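You operate a simulated robot arm through the tools that you are given. There is no shell and no other tool. Be economical: measure what you need, move in short steps, check, and stop when the job is done.

You run a simulated robot arm. Do the job below in one go: nothing can be reset, and whatever is moved stays where it is left.

Task
Press the following scooter's four loose sill covers home, D to A.
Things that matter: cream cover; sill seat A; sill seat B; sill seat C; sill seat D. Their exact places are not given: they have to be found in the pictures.

It is judged by the outcome, as a careful person would: the job done as asked, and still so three seconds after it is handed in. It fails if anything else is knocked over, pushed out of place, dropped, spilled or broken. Lids that push on must go on centred and level and be pressed home; caps that screw on are set level and turned clockwise until they are tight.

Robot
A 7-joint arm with a two-finger parallel gripper on a trunk, on a base that drives. Base frame: it is fixed to the floor where the robot stands at the start and does not move with it; the origin is under the middle of the robot, x ahead of it, y to its left, z up. Readings come in mm, degrees, newtons and seconds.
With the tool pointing down near the work surface it reaches from about 100 to 660 mm from the robot's upright axis, wherever it stands. Its first joint turns from -166.0 to 166.0 degrees. Places, roughly: sill seat A [500, 200, 700]; sill seat B [500, 100, 700]; sill seat C [500, 0, 700]; sill seat D [500, -100, 700]. Payload 3.91 kg.
The TCP is the grasp point between the finger pads, 30 mm short of the fingertips. In the tool frame z runs along the fingers and y along their closing line. The gripper opens to 110 mm. The fingers are 20 mm wide and 10 mm thick; the gripper's body (48 by 112 mm) begins 55 mm behind the TCP.
Orientation is that of the tool frame in the base frame, as a unit quaternion [w, x, y, z]. With the fingers straight down and closing along the base's y, the tool's x points along the base's -x, its y along +y and its z along -z.

Tools
- The arm moves only by the tool jog_arm. Its arguments are lists of equal length, an entry for each row: "jaw": the closure, from 0 (fully open) to 1 (shut); "slide": the shift along the tool's x, y, z in units of 100 mm (1.0 is 100 mm), a list of three; "rot": the turn, a rotation vector about the tool's x, y, z in units of 90 degrees (1.0 is 90 degrees), a list of three. In form: {"jaw": [jaw, ...], "slide": [[tx, ty, tz], ...], "rot": [[rx, ry, rz], ...]}. A call has 1 to 10 rows; each row is the pose to reach, as a shift and turn from the pose commanded when the call began, along the tool's axes at that moment. A call with a number of a shift or a turn outside -1 to 1 is refused whole. Rows are played at 5 a second. More than 50 mm and 8.6 degrees between two rows, or a gripper value outside its range, and nothing of the call is played. A pose out of reach is approached as far as the arm can. The call stops where the force on the tool passes 50 N (or 10 N more than at its start, if that is more) or the arm is blocked; 0.2 s more then pass. The fingers move at their own pace (about 72 mm/s each) and stop on an object; they squeeze with about 40 N. The grip force told is the motor's: it shows also when the fingers shut on nothing. Time passes only in rows, and 0.2 s behind the last, so rows that repeat a pose let the fingers close. The reply holds the time, the measured pose of the TCP, the force on the tool along the base axes, the opening and the grip force, in the units named above and with some noise, with the torque about the TCP (base axes, N m) and any sound that the robot's microphone picked up.
- Cameras (640 x 400 px; columns grow to the right, rows downward): "scene" is now at [29.9, 138.6, 1128.2]; the picture's right is [-0.16, -0.99, 0.00], its down [-0.43, 0.07, -0.90] and it looks along [0.89, -0.14, -0.43] (base axes); focal length 257 px, centre (320, 200). "wrist" rides on the gripper at [72, 17, -103] in the tool frame; the picture's right is [-0.23, 0.97, 0.00], its down [-0.76, -0.18, -0.62] and it looks along [-0.61, -0.14, 0.78] (tool axes); focal length 222 px, centre (320, 200).
- capture(camera): a new picture of that camera. No time passes.
- lift_body(by): slides the trunk up (or, below 0, down) by that many mm; the arm and the scene camera ride with it, the base frame stays. It gives what a move gives, with no picture.
- drive_base(legs): drives the robot by 1 to 6 legs, each [ahead, left, turn to the left] in mm, mm and degrees, along the robot's own axes; the way and the turn of a leg run together, so that a leg with both is an arc; at most 1500 mm and 180 degrees a leg. The arm and the cameras ride along, it lands a little off, and it stops where it bumps. It gives what a move gives.
- head_to(pan, tilt): turns the head with the scene camera to pan (to the left, within 155 degrees either way) and tilt (down, from -29 to 69), counted from straight ahead of the robot. It gives what a move gives.
- probe_pixels(camera, pixels): for up to 12 pixels [column, row] of the newest picture of that camera ("zoom" is the newest enlarged one), the place [x, y, z] in the base frame of the surface seen there, good to about 2 mm. No time passes.
- zoom(camera, box): a new picture of the part [left, top, right, bottom] of that camera's present view, enlarged. No time passes.
- close_job(): hands the job in; it is judged then, once.

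Work in short steps. Measure before you move; look again where a grasp or a placing could have gone wrong, and mend it. You have 80 turns and 68 pictures in all, those below and enlarged ones among them. Open the gripper and draw the arm clear of the work before you hand the job in, unless the task says otherwise; then end with one line.

The tools are called after "Request:" as name(argument=value, ...) on one line, values as JSON. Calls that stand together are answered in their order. jog_arm: Moves the arm, as the interface text tells. Its arguments: {"type":"object","properties":{"jaw":{"type":"array","items":{"type":"number"}},"slide":{"type":"array","items":{"type":"array","items":{"type":"number"}}},"rot":{"type":"array","items":{"type":"array","items":{"type":"number"}}}},"required":["jaw","slide","rot"]} The other tools are called the same way: lift_body (by) slides the trunk up or down; drive_base (legs) drives the base; head_to (pan, tilt) turns the head that bears the scene camera; capture (camera) takes a picture; probe_pixels (camera, pixels) gives the place of the surface under pixels of a picture; zoom (camera, box) takes an enlarged picture of a part of a camera's view; close_job () hands the job in.

At the start:

```text
time_s: 0.0
tool_pos: [414.3, -82.2, 961.4]
orientation: [0.0, -0.001, 1.0, 0.0]
ft_force: [-0.4, 0.5, 0.2]
ft_torque: [0.01, -0.01, -0.03]
gripper_width: 110.2
gripper_force: 0.0
trunk travel left (down, up): [-177.0, 13.0]
robot x, y, heading: [2.6, -1.4, -0.1]
head pan, tilt: [-9.2, 25.6]
```

scene: 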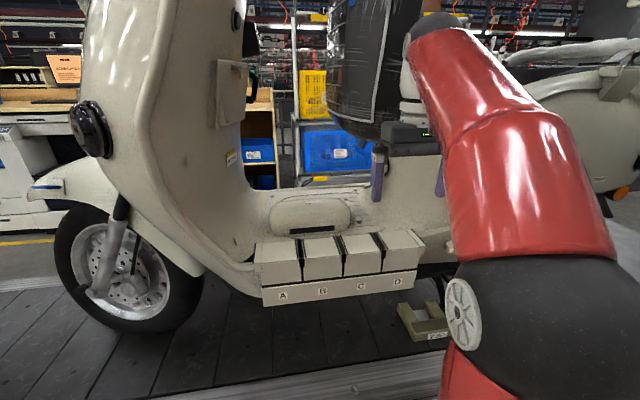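
wrist: 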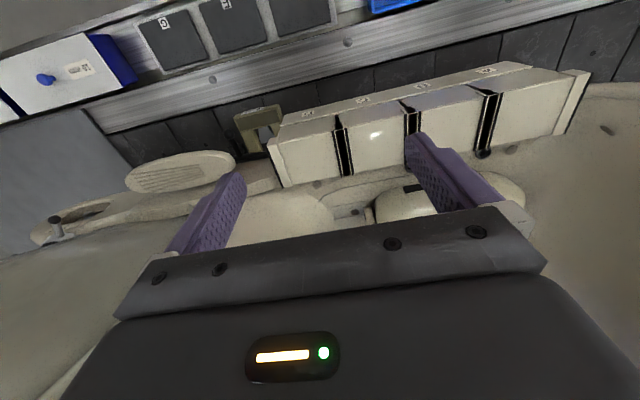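

I see a sill panel labelled A–D around pixels (260-420, 230-300) and another scooter to the right. I'll zoom on the sill and look around to see which scooter is "following".

Request:
zoom(camera="scene", box=[240, 210, 440, 335])

Request:
head_to(pan=-60, tilt=25)

Request:
capture(camera="scene")

Request:
head_to(pan=60, tilt=25)

Request:
capture(camera="scene")

```text
3.20 times, centred on (340, 272) of scene
```

zoom: 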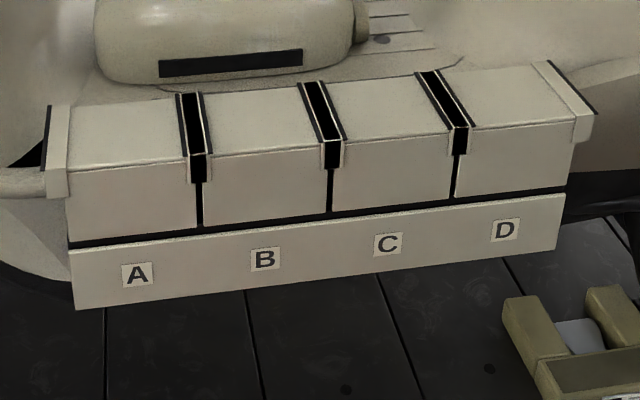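

```text
time_s: 1.2
tool_pos: [414.9, -81.9, 961.6]
orientation: [0.0, 0.001, 1.0, 0.0]
ft_force: [-0.8, 0.2, -0.3]
ft_torque: [-0.03, 0.02, -0.01]
gripper_width: 109.9
gripper_force: 0.2
trunk travel left (down, up): [-177.0, 13.0]
robot x, y, heading: [2.7, -2.1, -0.3]
head pan, tilt: [-60.0, 25.0]
```

```text
64 pictures are left
```

scene: 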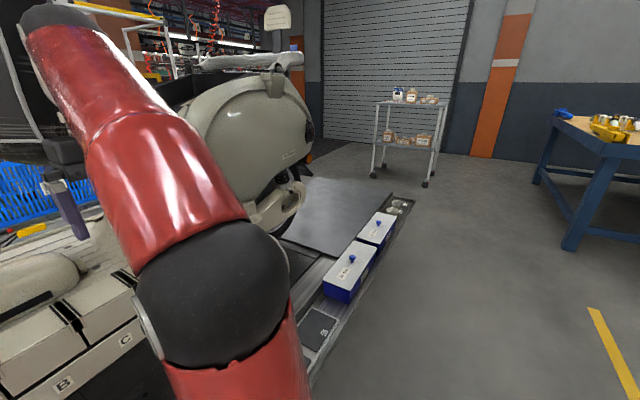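

```text
time_s: 3.2
tool_pos: [413.6, -82.6, 961.9]
orientation: [0.0, 0.0, 1.0, 0.0]
ft_force: [0.4, -1.1, 0.9]
ft_torque: [0.0, -0.02, 0.02]
gripper_width: 110.0
gripper_force: 0.1
trunk travel left (down, up): [-177.0, 13.0]
robot x, y, heading: [-3.1, 1.4, 0.1]
head pan, tilt: [60.0, 25.0]
```

```text
63 pictures are left
```

scene: 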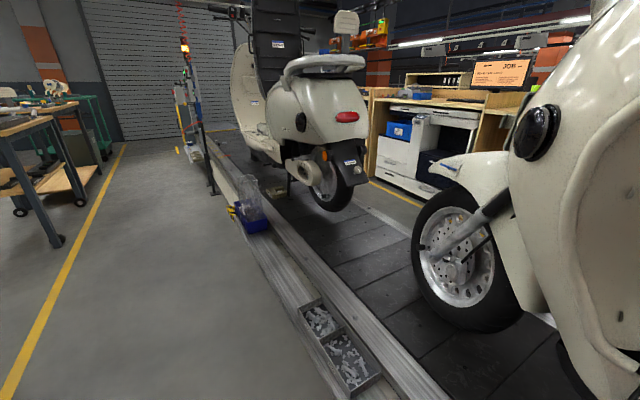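

Another scooter stands ahead on the line, and a job sign hangs on the bench at (500,73). I'll read the sign and look at the other scooter's sill.

Request:
zoom(camera="scene", box=[460, 50, 540, 100])

Request:
zoom(camera="scene", box=[210, 60, 370, 240])

Request:
head_to(pan=-3, tilt=45)

Request:
capture(camera="scene")

```text
8.00 times, centred on (500, 75) of scene
```

zoom: 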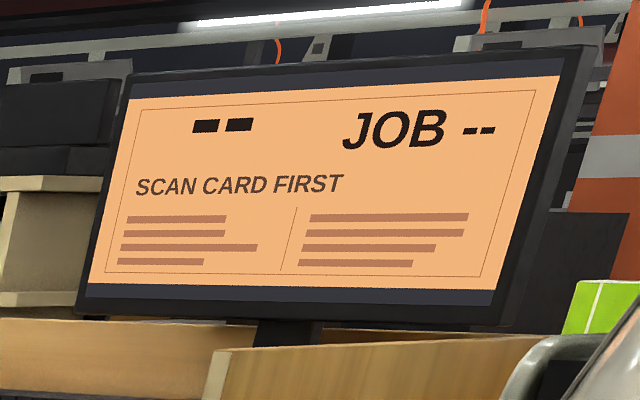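

```text
2.22 times, centred on (290, 150) of scene
```

zoom: 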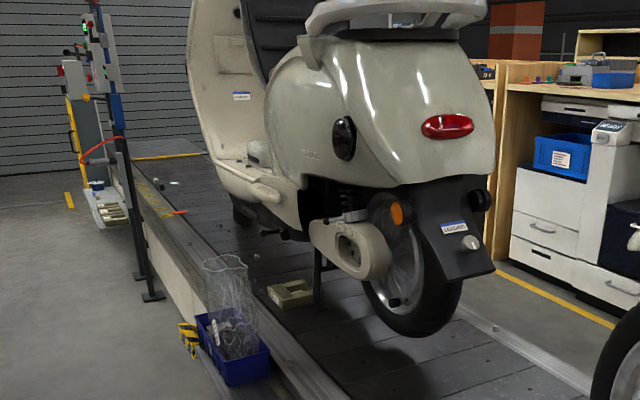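

```text
time_s: 4.5
tool_pos: [413.1, -81.8, 961.3]
orientation: [0.0, 0.001, 1.0, 0.001]
ft_force: [0.3, -1.0, -0.2]
ft_torque: [0.01, -0.02, -0.02]
gripper_width: 110.1
gripper_force: 0.1
trunk travel left (down, up): [-177.0, 13.0]
robot x, y, heading: [0.7, -0.4, 0.3]
head pan, tilt: [-3.0, 45.0]
```

```text
60 pictures are left
```

scene: 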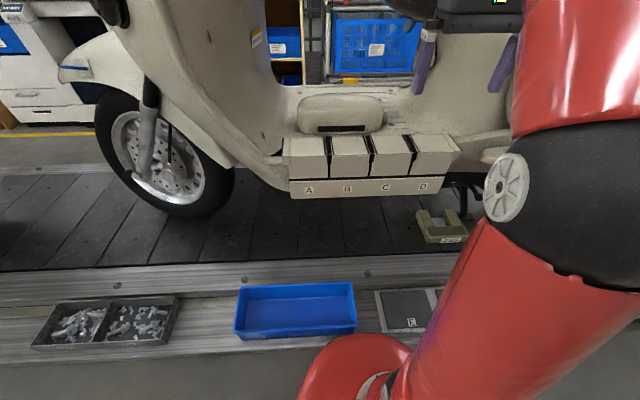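

The sill of the scooter at this station is at (285-460, 135-200). I'll zoom in and probe cover tops and the rail around it, and look at the tray to the right.

Request:
zoom(camera="scene", box=[276, 120, 476, 245])

Request:
probe_pixels(camera="zoom", pixels=[[90, 75], [90, 140], [230, 75], [230, 140], [365, 75], [365, 140], [490, 70], [490, 140], [165, 80], [300, 75], [430, 75], [580, 50]])

Request:
zoom(camera="wrist", box=[220, 50, 620, 250])

Request:
zoom(camera="wrist", box=[0, 0, 400, 200])

```text
3.20 times, centred on (376, 182) of scene
```

zoom: 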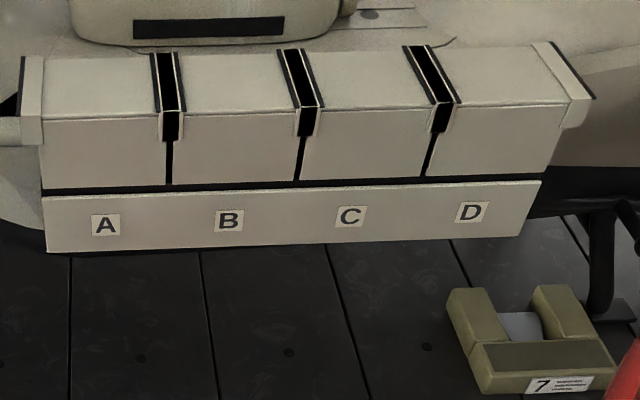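

```text
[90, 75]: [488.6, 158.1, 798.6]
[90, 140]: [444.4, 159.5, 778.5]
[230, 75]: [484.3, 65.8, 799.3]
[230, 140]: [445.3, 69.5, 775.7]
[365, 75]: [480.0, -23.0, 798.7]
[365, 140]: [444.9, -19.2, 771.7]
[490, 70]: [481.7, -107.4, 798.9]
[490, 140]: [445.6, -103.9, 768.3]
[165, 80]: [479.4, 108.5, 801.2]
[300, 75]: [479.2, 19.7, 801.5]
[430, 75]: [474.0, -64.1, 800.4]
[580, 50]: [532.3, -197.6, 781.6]
```

```text
1.60 times, centred on (420, 150) of wrist
```

zoom: 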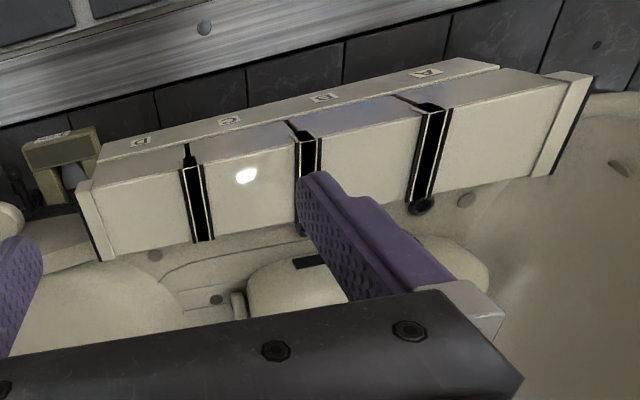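

```text
1.60 times, centred on (200, 100) of wrist
```

zoom: 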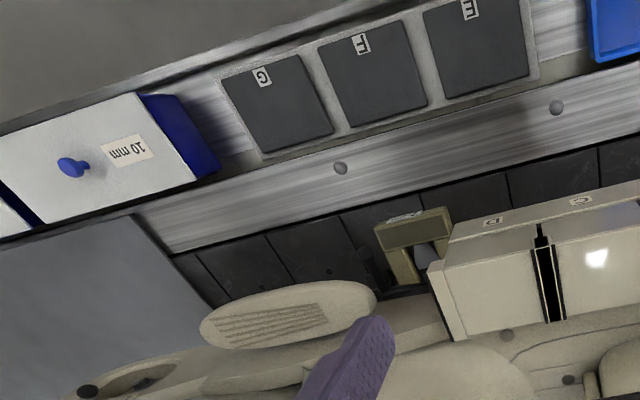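

Covers' tops lie near z=799, fronts at x≈445; a dark slit remains above the trim. I'll measure the cover edges, slit, and trim.

Request:
zoom(camera="scene", box=[370, 125, 470, 200])

Request:
probe_pixels(camera="zoom", pixels=[[390, 70], [390, 100], [390, 160], [390, 180], [400, 200], [400, 300], [390, 325], [390, 345], [500, 160], [300, 165], [520, 100], [290, 100]])

Request:
zoom(camera="scene", box=[276, 125, 376, 200])

Request:
probe_pixels(camera="zoom", pixels=[[170, 100], [170, 160], [170, 330], [170, 360], [80, 120], [310, 120], [360, 120], [430, 85], [430, 150], [430, 320], [430, 345], [60, 100]])

```text
5.33 times, centred on (420, 162) of scene
```

zoom: 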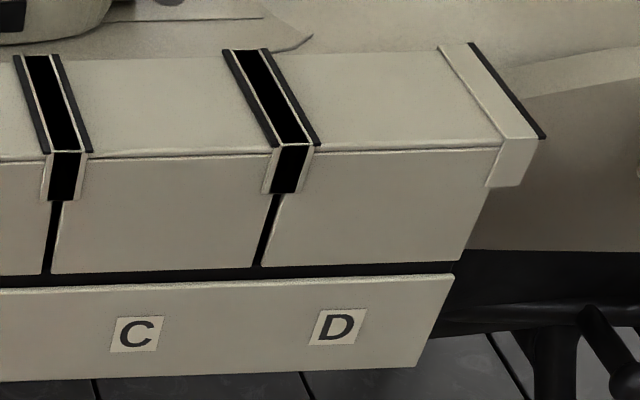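

```text
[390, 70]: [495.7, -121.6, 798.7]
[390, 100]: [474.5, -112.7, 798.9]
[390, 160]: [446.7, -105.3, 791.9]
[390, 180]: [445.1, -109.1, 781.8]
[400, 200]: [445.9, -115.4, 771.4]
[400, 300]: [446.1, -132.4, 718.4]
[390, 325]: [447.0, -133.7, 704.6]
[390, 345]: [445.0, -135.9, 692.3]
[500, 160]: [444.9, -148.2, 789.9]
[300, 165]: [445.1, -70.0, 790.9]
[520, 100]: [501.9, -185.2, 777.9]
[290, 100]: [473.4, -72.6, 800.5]
```

```text
5.33 times, centred on (326, 162) of scene
```

zoom: 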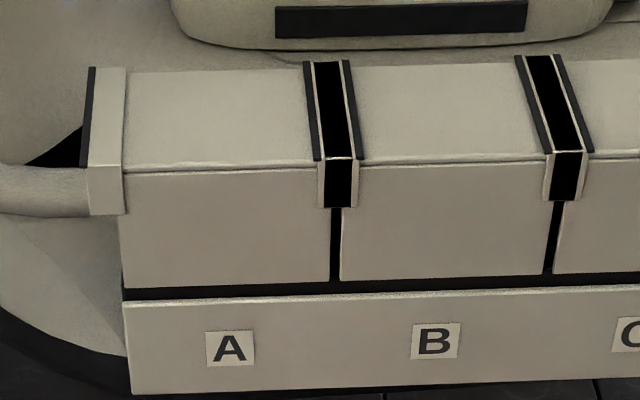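

```text
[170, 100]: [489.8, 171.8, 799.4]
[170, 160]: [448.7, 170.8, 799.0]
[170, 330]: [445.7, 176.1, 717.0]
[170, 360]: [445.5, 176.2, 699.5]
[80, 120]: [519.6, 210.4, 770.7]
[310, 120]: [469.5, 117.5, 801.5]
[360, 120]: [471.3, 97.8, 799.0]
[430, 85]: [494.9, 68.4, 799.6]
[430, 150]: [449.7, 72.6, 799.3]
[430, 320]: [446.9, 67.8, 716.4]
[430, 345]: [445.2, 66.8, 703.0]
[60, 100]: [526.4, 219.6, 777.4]
```

The tops look level at 799, but I need a closer view of the seams. I move the gripper back and lower so the wrist camera looks on the sill.

Request:
jog_arm(jaw=[0.5, 1, 1, 1], slide=[[0.3, 0, 0.2], [0.6, 0, 0.4], [0.9, 0, 0.5], [0.9, 0, 0.5]], rot=[[0, 0, 0], [0, 0, 0], [0, 0, 0], [0, 0, 0]])

Request:
capture(camera="wrist")

```text
time_s: 5.5
tool_pos: [324.4, -82.9, 911.0]
orientation: [0.0, 0.0, 1.0, 0.0]
ft_force: [0.3, 1.1, 0.1]
ft_torque: [0.02, -0.02, 0.0]
gripper_width: 0.0
gripper_force: 30.2
trunk travel left (down, up): [-177.0, 13.0]
robot x, y, heading: [-0.4, -1.1, 0.2]
head pan, tilt: [-3.0, 45.0]
```

```text
54 pictures are left
```

wrist: 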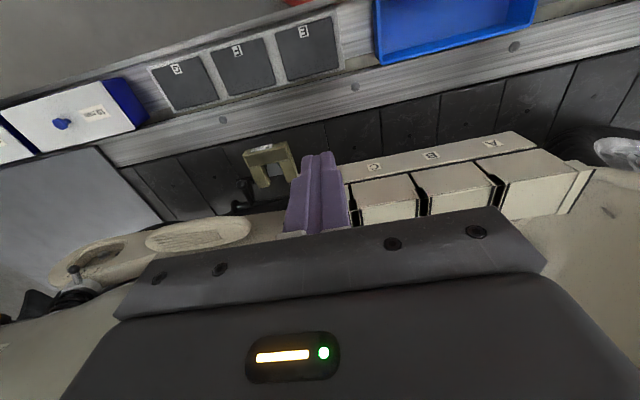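

The camera looks forward but upside down, so the tool should be farther ahead. I move to above the sill with the tips about 70 mm clear.

Request:
jog_arm(jaw=[1, 1, 1, 1], slide=[[-0.4, 0.1, 0], [-0.8, 0.1, 0], [-1.0, 0.1, 0.1], [-1.0, 0.1, 0.1]], rot=[[0, 0, 0], [0, 0, 0], [0, 0, 0], [0, 0, 0]])

Request:
capture(camera="wrist")

Request:
zoom(camera="wrist", box=[180, 60, 580, 220])

```text
time_s: 6.5
tool_pos: [423.2, -72.3, 903.3]
orientation: [0.0, 0.0, 1.0, 0.0]
ft_force: [-0.3, -0.4, 0.4]
ft_torque: [-0.01, 0.04, -0.05]
gripper_width: 0.0
gripper_force: 37.9
trunk travel left (down, up): [-177.0, 13.0]
robot x, y, heading: [0.1, 1.7, 0.0]
head pan, tilt: [-3.0, 45.0]
```

```text
53 pictures are left
```

wrist: 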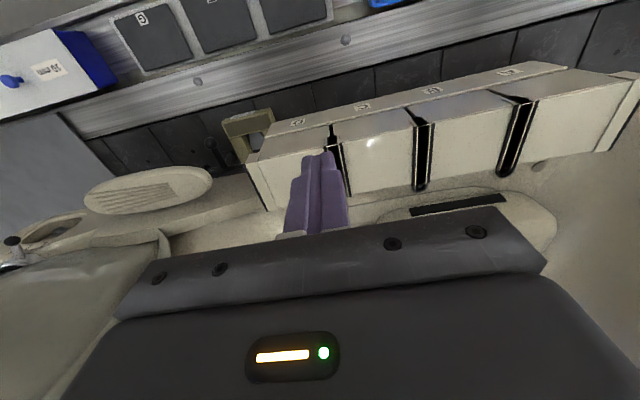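

```text
1.60 times, centred on (380, 140) of wrist
```

zoom: 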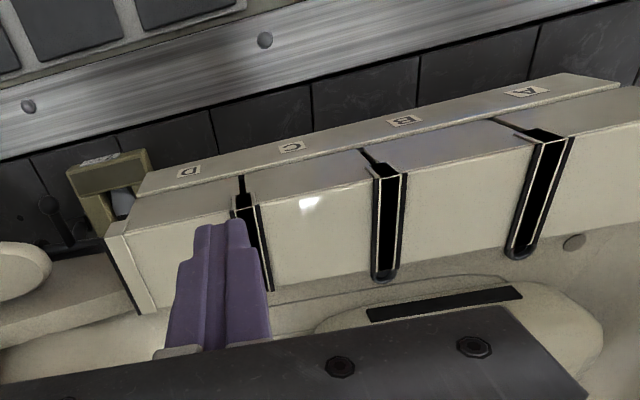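

I'll probe the back and side edges of the cover tops to find each centre.

Request:
probe_pixels(camera="zoom", pixels=[[280, 280], [360, 268], [320, 272], [300, 180], [275, 215], [365, 200], [155, 300], [130, 225], [420, 262], [500, 250], [440, 140], [570, 225]])

Request:
probe_pixels(camera="wrist", pixels=[[275, 170], [262, 200], [352, 190], [400, 182], [435, 180], [490, 172], [530, 165], [600, 145], [605, 120], [425, 160], [340, 160], [515, 140]])

```text
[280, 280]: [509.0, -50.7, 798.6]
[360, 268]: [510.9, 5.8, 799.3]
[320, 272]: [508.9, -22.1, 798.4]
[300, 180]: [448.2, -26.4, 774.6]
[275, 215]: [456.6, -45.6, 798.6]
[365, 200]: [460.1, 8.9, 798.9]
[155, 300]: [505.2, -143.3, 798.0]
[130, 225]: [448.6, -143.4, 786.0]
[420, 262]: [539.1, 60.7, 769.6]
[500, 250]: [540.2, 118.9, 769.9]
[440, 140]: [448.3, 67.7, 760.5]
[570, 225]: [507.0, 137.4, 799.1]
```

```text
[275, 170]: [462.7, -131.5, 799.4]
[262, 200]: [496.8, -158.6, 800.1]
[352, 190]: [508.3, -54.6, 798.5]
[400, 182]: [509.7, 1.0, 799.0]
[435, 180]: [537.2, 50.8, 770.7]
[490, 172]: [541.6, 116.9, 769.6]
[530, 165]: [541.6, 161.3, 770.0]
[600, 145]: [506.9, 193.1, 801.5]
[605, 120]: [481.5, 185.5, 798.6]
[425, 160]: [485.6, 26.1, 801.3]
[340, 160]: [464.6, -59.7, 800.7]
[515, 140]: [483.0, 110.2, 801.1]
```

Cover tops span x≈446–515, with centres near y = -107, -21, 65, 150. I bring the shut fingers over D's centre (480,-107) and to 10 mm above.

Request:
jog_arm(jaw=[1, 1, 1, 1, 1], slide=[[-0.3, -0.2, 0], [-0.57, -0.35, 0.0], [-0.57, -0.35, 0.35], [-0.57, -0.35, 0.63], [-0.57, -0.35, 0.63]], rot=[[0, 0, 0], [0, 0, 0], [0, 0, 0], [0, 0, 0], [0, 0, 0]])

Request:
zoom(camera="scene", box=[276, 80, 476, 205])

```text
time_s: 7.7
tool_pos: [481.9, -107.8, 837.8]
orientation: [0.001, -0.001, 1.0, 0.0]
ft_force: [0.3, 0.7, -0.9]
ft_torque: [0.04, 0.02, 0.0]
gripper_width: 0.0
gripper_force: 37.5
trunk travel left (down, up): [-177.0, 13.0]
robot x, y, heading: [0.2, -0.4, 0.3]
head pan, tilt: [-3.0, 45.0]
```

```text
3.20 times, centred on (376, 142) of scene
```

zoom: 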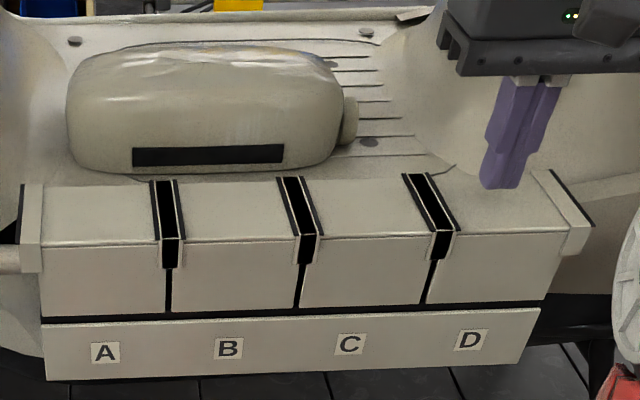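

The tip hangs over D's middle (500,185). I press down in small steps: first 8 mm, then further 2 mm at a time until there is force.

Request:
jog_arm(jaw=[1, 1, 1, 1, 1, 1, 1], slide=[[0, 0, 0.06], [0, 0, 0.08], [0, 0, 0.1], [0, 0, 0.12], [0, 0, 0.14], [0, 0, 0.16], [0, 0, 0.18]], rot=[[0, 0, 0], [0, 0, 0], [0, 0, 0], [0, 0, 0], [0, 0, 0], [0, 0, 0], [0, 0, 0]])

Request:
zoom(camera="scene", box=[276, 80, 476, 205])

```text
time_s: 9.3
tool_pos: [481.4, -106.1, 822.2]
orientation: [0.001, 0.0, 1.0, 0.0]
ft_force: [1.9, -1.4, 14.3]
ft_torque: [0.0, -0.06, -0.01]
gripper_width: 0.0
gripper_force: 37.4
trunk travel left (down, up): [-177.0, 13.0]
robot x, y, heading: [-2.0, 1.0, 0.0]
head pan, tilt: [-3.0, 45.0]
```

```text
3.20 times, centred on (376, 142) of scene
```

zoom: 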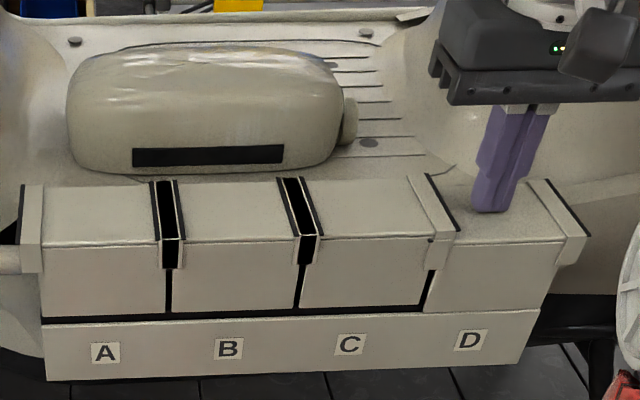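

D went down about 7 mm and its slit closed; force is 14 N. I press on until it is firm.

Request:
jog_arm(jaw=[1, 1, 1, 1, 1, 1, 1], slide=[[0, 0, 0.015], [0, 0, 0.03], [0, 0, 0.045], [0, 0, 0.06], [0, 0, 0.075], [0, 0, 0.09], [0, 0, 0.1]], rot=[[0, 0, 0], [0, 0, 0], [0, 0, 0], [0, 0, 0], [0, 0, 0], [0, 0, 0], [0, 0, 0]])

```text
time_s: 10.1
tool_pos: [481.6, -107.2, 822.8]
orientation: [0.007, 0.0, 1.0, -0.003]
ft_force: [-2.9, 0.4, 17.1]
ft_torque: [0.02, 0.26, 0.01]
gripper_width: 0.2
gripper_force: 37.8
trunk travel left (down, up): [-177.0, 13.0]
robot x, y, heading: [3.7, 0.4, -0.1]
head pan, tilt: [-3.0, 45.0]
stopped in row 3: the force on the tool passed its limit at 52 N (the readings are from after the stop); the commanded pose is now the measured one
```

It is firm at 52 N with no more travel. I lift 30 mm and check D's top and level.

Request:
jog_arm(jaw=[1, 1, 1], slide=[[0, 0, -0.15], [0, 0, -0.4], [0, 0, -0.4]], rot=[[0, 0, 0], [0, 0, 0], [0, 0, 0]])

Request:
capture(camera="scene")

Request:
zoom(camera="scene", box=[370, 125, 470, 200])

Request:
probe_pixels(camera="zoom", pixels=[[310, 100], [310, 145], [390, 100], [470, 145], [440, 80], [480, 110], [150, 100]])

```text
time_s: 10.9
tool_pos: [483.6, -107.6, 858.4]
orientation: [0.006, 0.0, 1.0, -0.001]
ft_force: [-0.2, 0.2, -0.5]
ft_torque: [0.06, -0.01, 0.03]
gripper_width: 0.0
gripper_force: 37.6
trunk travel left (down, up): [-177.0, 13.0]
robot x, y, heading: [0.8, -4.0, 0.2]
head pan, tilt: [-3.0, 45.0]
```

```text
49 pictures are left
```

scene: 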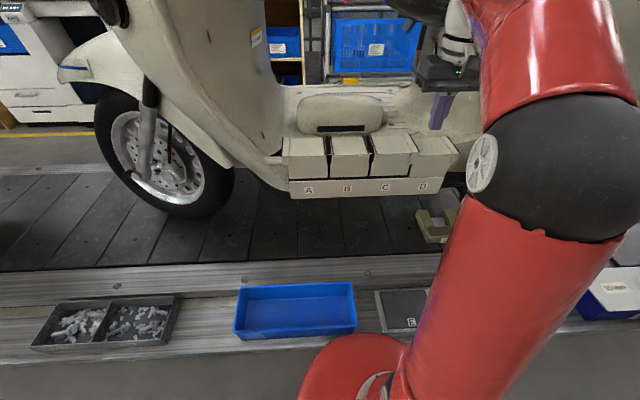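

```text
5.33 times, centred on (420, 162) of scene
```

zoom: 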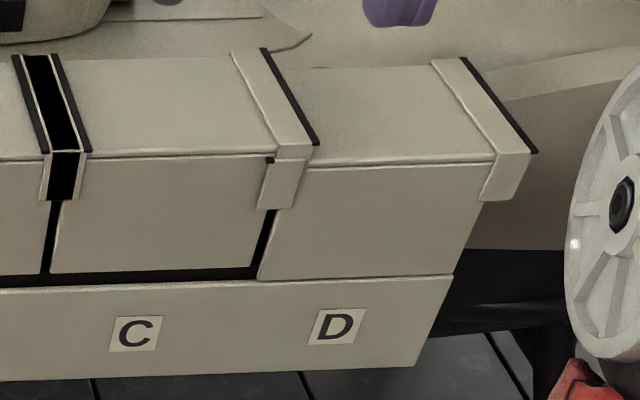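

```text
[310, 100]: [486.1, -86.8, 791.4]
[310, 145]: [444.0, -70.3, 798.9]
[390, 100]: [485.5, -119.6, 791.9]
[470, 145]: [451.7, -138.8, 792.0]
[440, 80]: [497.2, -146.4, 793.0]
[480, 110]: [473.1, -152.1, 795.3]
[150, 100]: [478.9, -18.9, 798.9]
```

D sits level at z≈792, slit closed. Next C: move to (481,-21), then down to just above it.

Request:
jog_arm(jaw=[1, 1, 1, 1, 1], slide=[[0, 0.45, 0], [0.02, 0.865, 0], [0.02, 0.865, 0.14], [0.02, 0.865, 0.25], [0.02, 0.865, 0.25]], rot=[[0, 0, 0], [0, 0, 0], [0, 0, 0], [0, 0, 0], [0, 0, 0]])

```text
time_s: 12.1
tool_pos: [480.6, -19.8, 835.4]
orientation: [0.005, 0.0, 1.0, -0.001]
ft_force: [-0.6, 0.0, -0.1]
ft_torque: [-0.03, -0.02, -0.02]
gripper_width: 0.0
gripper_force: 37.3
trunk travel left (down, up): [-177.0, 13.0]
robot x, y, heading: [-1.1, 1.3, -0.0]
head pan, tilt: [-3.0, 45.0]
```

Over C with about 6 mm clearance; I press down in 2 mm steps to firm.

Request:
jog_arm(jaw=[1, 1, 1, 1, 1, 1, 1, 1, 1, 1], slide=[[0, 0, 0.05], [0, 0, 0.07], [0, 0, 0.09], [0, 0, 0.11], [0, 0, 0.13], [0, 0, 0.145], [0, 0, 0.16], [0, 0, 0.18], [0, 0, 0.2], [0, 0, 0.22]], rot=[[0, 0, 0], [0, 0, 0], [0, 0, 0], [0, 0, 0], [0, 0, 0], [0, 0, 0], [0, 0, 0], [0, 0, 0], [0, 0, 0], [0, 0, 0]])

Request:
zoom(camera="scene", box=[276, 80, 476, 205])

```text
time_s: 14.0
tool_pos: [480.0, -20.3, 823.2]
orientation: [0.014, 0.0, 1.0, -0.002]
ft_force: [-7.7, 2.3, 19.7]
ft_torque: [0.04, 0.39, 0.0]
gripper_width: 0.1
gripper_force: 38.5
trunk travel left (down, up): [-177.0, 13.0]
robot x, y, heading: [-1.0, 3.4, 0.1]
head pan, tilt: [-3.0, 45.0]
stopped in row 9: the force on the tool passed its limit at 54 N (the readings are from after the stop); the commanded pose is now the measured one
```

```text
3.20 times, centred on (376, 142) of scene
```

zoom: 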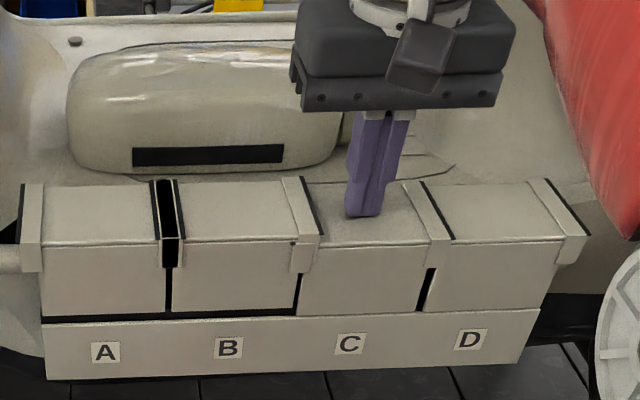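

C's slit closed, firm at 54 N. I lift, undo the 1.6° tilt of the tool, and move over to B (481, 65).

Request:
jog_arm(jaw=[1, 1, 1, 1, 1, 1, 1], slide=[[0, 0, -0.15], [0, 0, -0.35], [0, 0.45, -0.35], [0, 0.855, -0.35], [0, 0.855, -0.22], [0, 0.855, -0.12], [0, 0.855, -0.12]], rot=[[0, 0.0, 0], [0, 0.018, 0], [0, 0.018, 0], [0, 0.018, 0], [0, 0.018, 0], [0, 0.018, 0], [0, 0.018, 0]])

Request:
zoom(camera="scene", box=[276, 80, 476, 205])

Request:
probe_pixels(camera="zoom", pixels=[[330, 195], [330, 238], [405, 195], [415, 235], [510, 235], [470, 200]])

```text
time_s: 15.6
tool_pos: [480.2, 63.4, 830.4]
orientation: [-0.002, 0.0, 1.0, -0.001]
ft_force: [0.0, -0.2, 0.2]
ft_torque: [0.0, -0.01, 0.01]
gripper_width: 0.0
gripper_force: 37.4
trunk travel left (down, up): [-177.0, 13.0]
robot x, y, heading: [1.3, 0.9, 0.1]
head pan, tilt: [-3.0, 45.0]
```

```text
3.20 times, centred on (376, 142) of scene
```

zoom: 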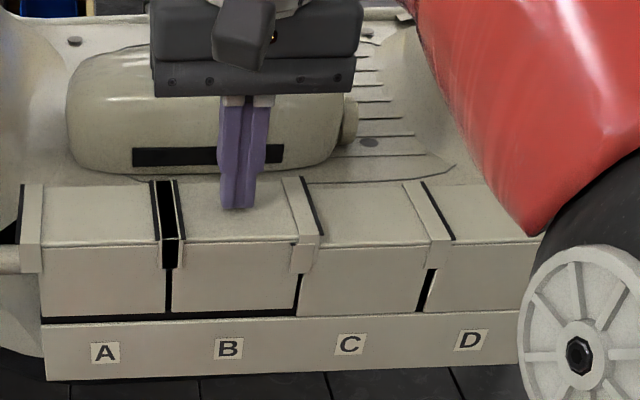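

```text
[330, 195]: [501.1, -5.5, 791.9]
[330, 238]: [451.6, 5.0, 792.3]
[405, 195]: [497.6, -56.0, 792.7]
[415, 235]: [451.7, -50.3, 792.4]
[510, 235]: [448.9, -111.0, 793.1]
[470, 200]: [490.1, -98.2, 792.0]
```

C and D are both level at 792. The elbow stays well above and before D. I press B now.

Request:
jog_arm(jaw=[1, 1, 1, 1, 1, 1, 1, 1, 1, 1], slide=[[0, 0, 0.0], [0, 0, 0.02], [0, 0, 0.04], [0, 0, 0.06], [0, 0, 0.08], [0, 0, 0.095], [0, 0, 0.11], [0, 0, 0.13], [0, 0, 0.15], [0, 0, 0.17]], rot=[[0, 0, 0], [0, 0, 0], [0, 0, 0], [0, 0, 0], [0, 0, 0], [0, 0, 0], [0, 0, 0], [0, 0, 0], [0, 0, 0], [0, 0, 0]])

Request:
zoom(camera="scene", box=[276, 80, 476, 205])

```text
time_s: 17.7
tool_pos: [479.6, 65.7, 821.1]
orientation: [0.005, 0.0, 1.0, -0.001]
ft_force: [-6.1, -0.4, 17.4]
ft_torque: [-0.02, 0.32, 0.04]
gripper_width: 0.0
gripper_force: 37.8
trunk travel left (down, up): [-177.0, 13.0]
robot x, y, heading: [-3.6, -1.2, -0.2]
head pan, tilt: [-3.0, 45.0]
stopped in row 10: the force on the tool passed its limit at 53 N (the readings are from after the stop); the commanded pose is now the measured one
```

```text
3.20 times, centred on (376, 142) of scene
```

zoom: 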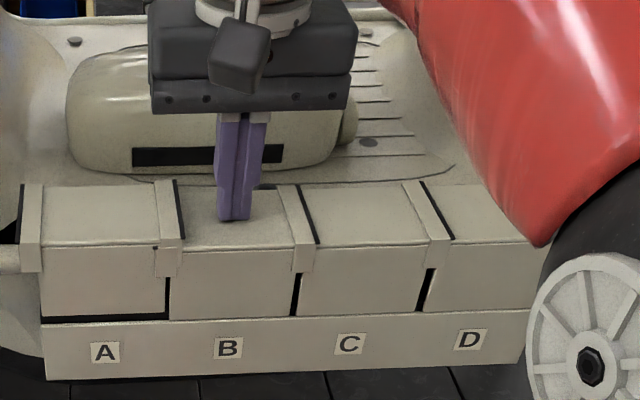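

B is home. I lift, level the tool and go over to A (480, 151).

Request:
jog_arm(jaw=[1, 1, 1, 1, 1, 1, 1], slide=[[0, 0, -0.15], [0, 0, -0.35], [0, 0.45, -0.35], [0, 0.86, -0.35], [0, 0.86, -0.22], [0, 0.86, -0.12], [0, 0.86, -0.12]], rot=[[0, 0.0, 0], [0, 0.006, 0], [0, 0.006, 0], [0, 0.006, 0], [0, 0.006, 0], [0, 0.006, 0], [0, 0.006, 0]])

Request:
zoom(camera="scene", box=[276, 80, 476, 205])

Request:
probe_pixels(camera="zoom", pixels=[[195, 200], [195, 240], [280, 200], [285, 240], [60, 195], [140, 235], [300, 80]])

```text
time_s: 19.3
tool_pos: [480.5, 151.4, 831.5]
orientation: [-0.002, 0.0, 1.0, -0.001]
ft_force: [0.2, 0.4, 0.5]
ft_torque: [0.02, -0.02, -0.03]
gripper_width: 0.0
gripper_force: 38.0
trunk travel left (down, up): [-177.0, 13.0]
robot x, y, heading: [0.8, 1.1, -0.0]
head pan, tilt: [-3.0, 45.0]
```

```text
3.20 times, centred on (376, 142) of scene
```

zoom: 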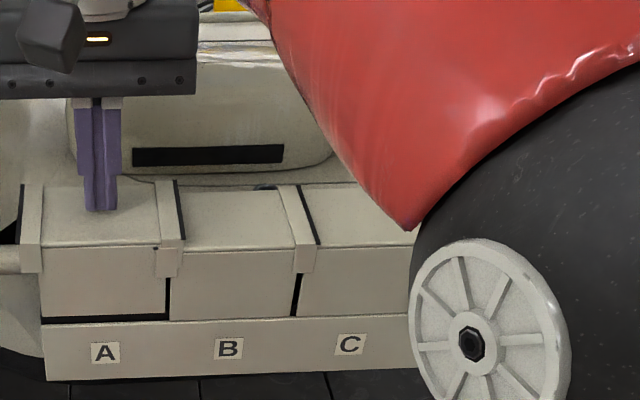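

```text
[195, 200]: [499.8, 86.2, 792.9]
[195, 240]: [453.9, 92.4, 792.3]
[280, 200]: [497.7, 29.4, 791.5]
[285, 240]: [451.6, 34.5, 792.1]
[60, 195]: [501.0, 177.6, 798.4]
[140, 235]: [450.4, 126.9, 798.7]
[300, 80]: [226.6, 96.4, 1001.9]
```

B is level at 792. Fingers are over A's middle (100,210); I press A.

Request:
jog_arm(jaw=[1, 1, 1, 1, 1, 1, 1, 1, 1, 1], slide=[[0, 0, 0.01], [0, 0, 0.03], [0, 0, 0.05], [0, 0, 0.07], [0, 0, 0.09], [0, 0, 0.105], [0, 0, 0.12], [0, 0, 0.14], [0, 0, 0.16], [0, 0, 0.18]], rot=[[0, 0, 0], [0, 0, 0], [0, 0, 0], [0, 0, 0], [0, 0, 0], [0, 0, 0], [0, 0, 0], [0, 0, 0], [0, 0, 0], [0, 0, 0]])

Request:
jog_arm(jaw=[1, 1, 1, 1, 1, 1], slide=[[0, 0, -0.2], [0, 0, -0.5], [0, 0, -0.9], [0.4, 0, -1.0], [0.8, 0, -1.0], [1.0, 0, -1.0]], rot=[[0, 0, 0], [0, 0, 0], [0, 0, 0], [0, 0, 0], [0, 0, 0], [0, 0, 0]])

Request:
capture(camera="scene")

```text
time_s: 21.4
tool_pos: [479.4, 151.9, 822.3]
orientation: [0.006, -0.001, 1.0, 0.002]
ft_force: [-5.9, -2.5, 18.3]
ft_torque: [-0.07, 0.37, 0.02]
gripper_width: 0.0
gripper_force: 37.5
trunk travel left (down, up): [-177.0, 13.0]
robot x, y, heading: [-0.9, -2.6, 0.1]
head pan, tilt: [-3.0, 45.0]
stopped in row 10: the force on the tool passed its limit at 54 N (the readings are from after the stop); the commanded pose is now the measured one
```

```text
time_s: 22.8
tool_pos: [381.6, 150.4, 918.9]
orientation: [0.004, 0.0, 1.0, 0.0]
ft_force: [0.2, 0.1, 0.8]
ft_torque: [-0.02, 0.03, -0.02]
gripper_width: 0.0
gripper_force: 37.4
trunk travel left (down, up): [-177.0, 13.0]
robot x, y, heading: [1.4, -2.2, -0.0]
head pan, tilt: [-3.0, 45.0]
```

```text
43 pictures are left
```

scene: 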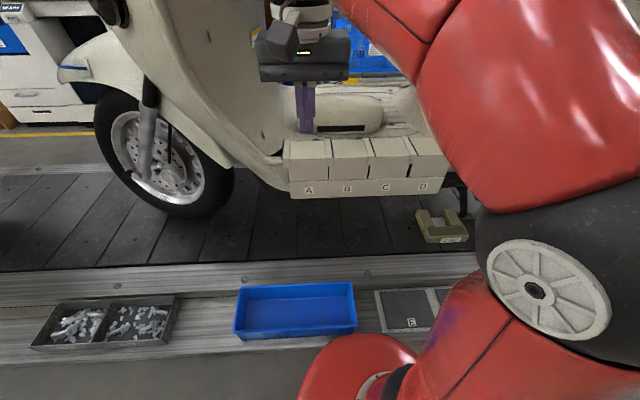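

A was firm at 54 N too. I open the gripper, draw up and back, and check all four covers.

Request:
jog_arm(jaw=[0.7, 0.3, 0, 0, 0, 0], slide=[[0.1, -0.3, -0.2], [0.2, -0.6, -0.4], [0.3, -1.0, -0.5], [0.3, -1.0, -0.5], [0.3, -1.0, -0.5], [0.3, -1.0, -0.5]], rot=[[0, 0, 0], [0, 0, 0], [0, 0, 0], [0, 0, 0], [0, 0, 0], [0, 0, 0]])

Request:
zoom(camera="scene", box=[276, 120, 476, 245])

Request:
probe_pixels(camera="zoom", pixels=[[60, 75], [60, 110], [140, 75], [140, 110], [200, 75], [270, 110], [330, 75], [400, 105], [460, 75], [530, 100]])

```text
time_s: 24.2
tool_pos: [352.6, 49.4, 968.8]
orientation: [0.004, 0.0, 1.0, 0.001]
ft_force: [0.4, 0.4, -0.1]
ft_torque: [-0.05, 0.01, -0.04]
gripper_width: 109.7
gripper_force: 0.1
trunk travel left (down, up): [-177.0, 13.0]
robot x, y, heading: [-0.7, -3.8, -0.1]
head pan, tilt: [-3.0, 45.0]
```

```text
3.20 times, centred on (376, 182) of scene
```

zoom: 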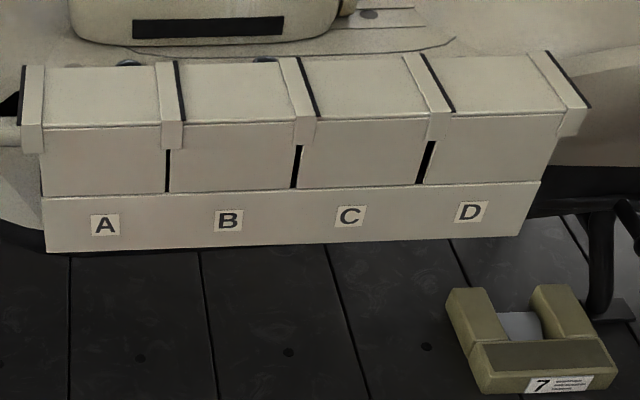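

```text
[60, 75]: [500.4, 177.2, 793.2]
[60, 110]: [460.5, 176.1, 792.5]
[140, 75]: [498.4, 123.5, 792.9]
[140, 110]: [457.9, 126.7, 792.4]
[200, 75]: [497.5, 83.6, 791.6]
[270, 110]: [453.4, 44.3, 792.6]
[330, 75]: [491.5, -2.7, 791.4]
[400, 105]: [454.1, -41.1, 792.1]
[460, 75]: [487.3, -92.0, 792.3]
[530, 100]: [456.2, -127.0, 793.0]
```

All four tops are level at z≈792 and the slits are closed. The gripper is open and clear, so I hand in.

Request:
close_job()

```text
The job is handed in.
```

All four sill covers on the following scooter are pressed home in the order D, C, B, A; each came up firm at just over 50 N, all sit level at about z = 792 mm, and the gripper was open and clear when I handed in.
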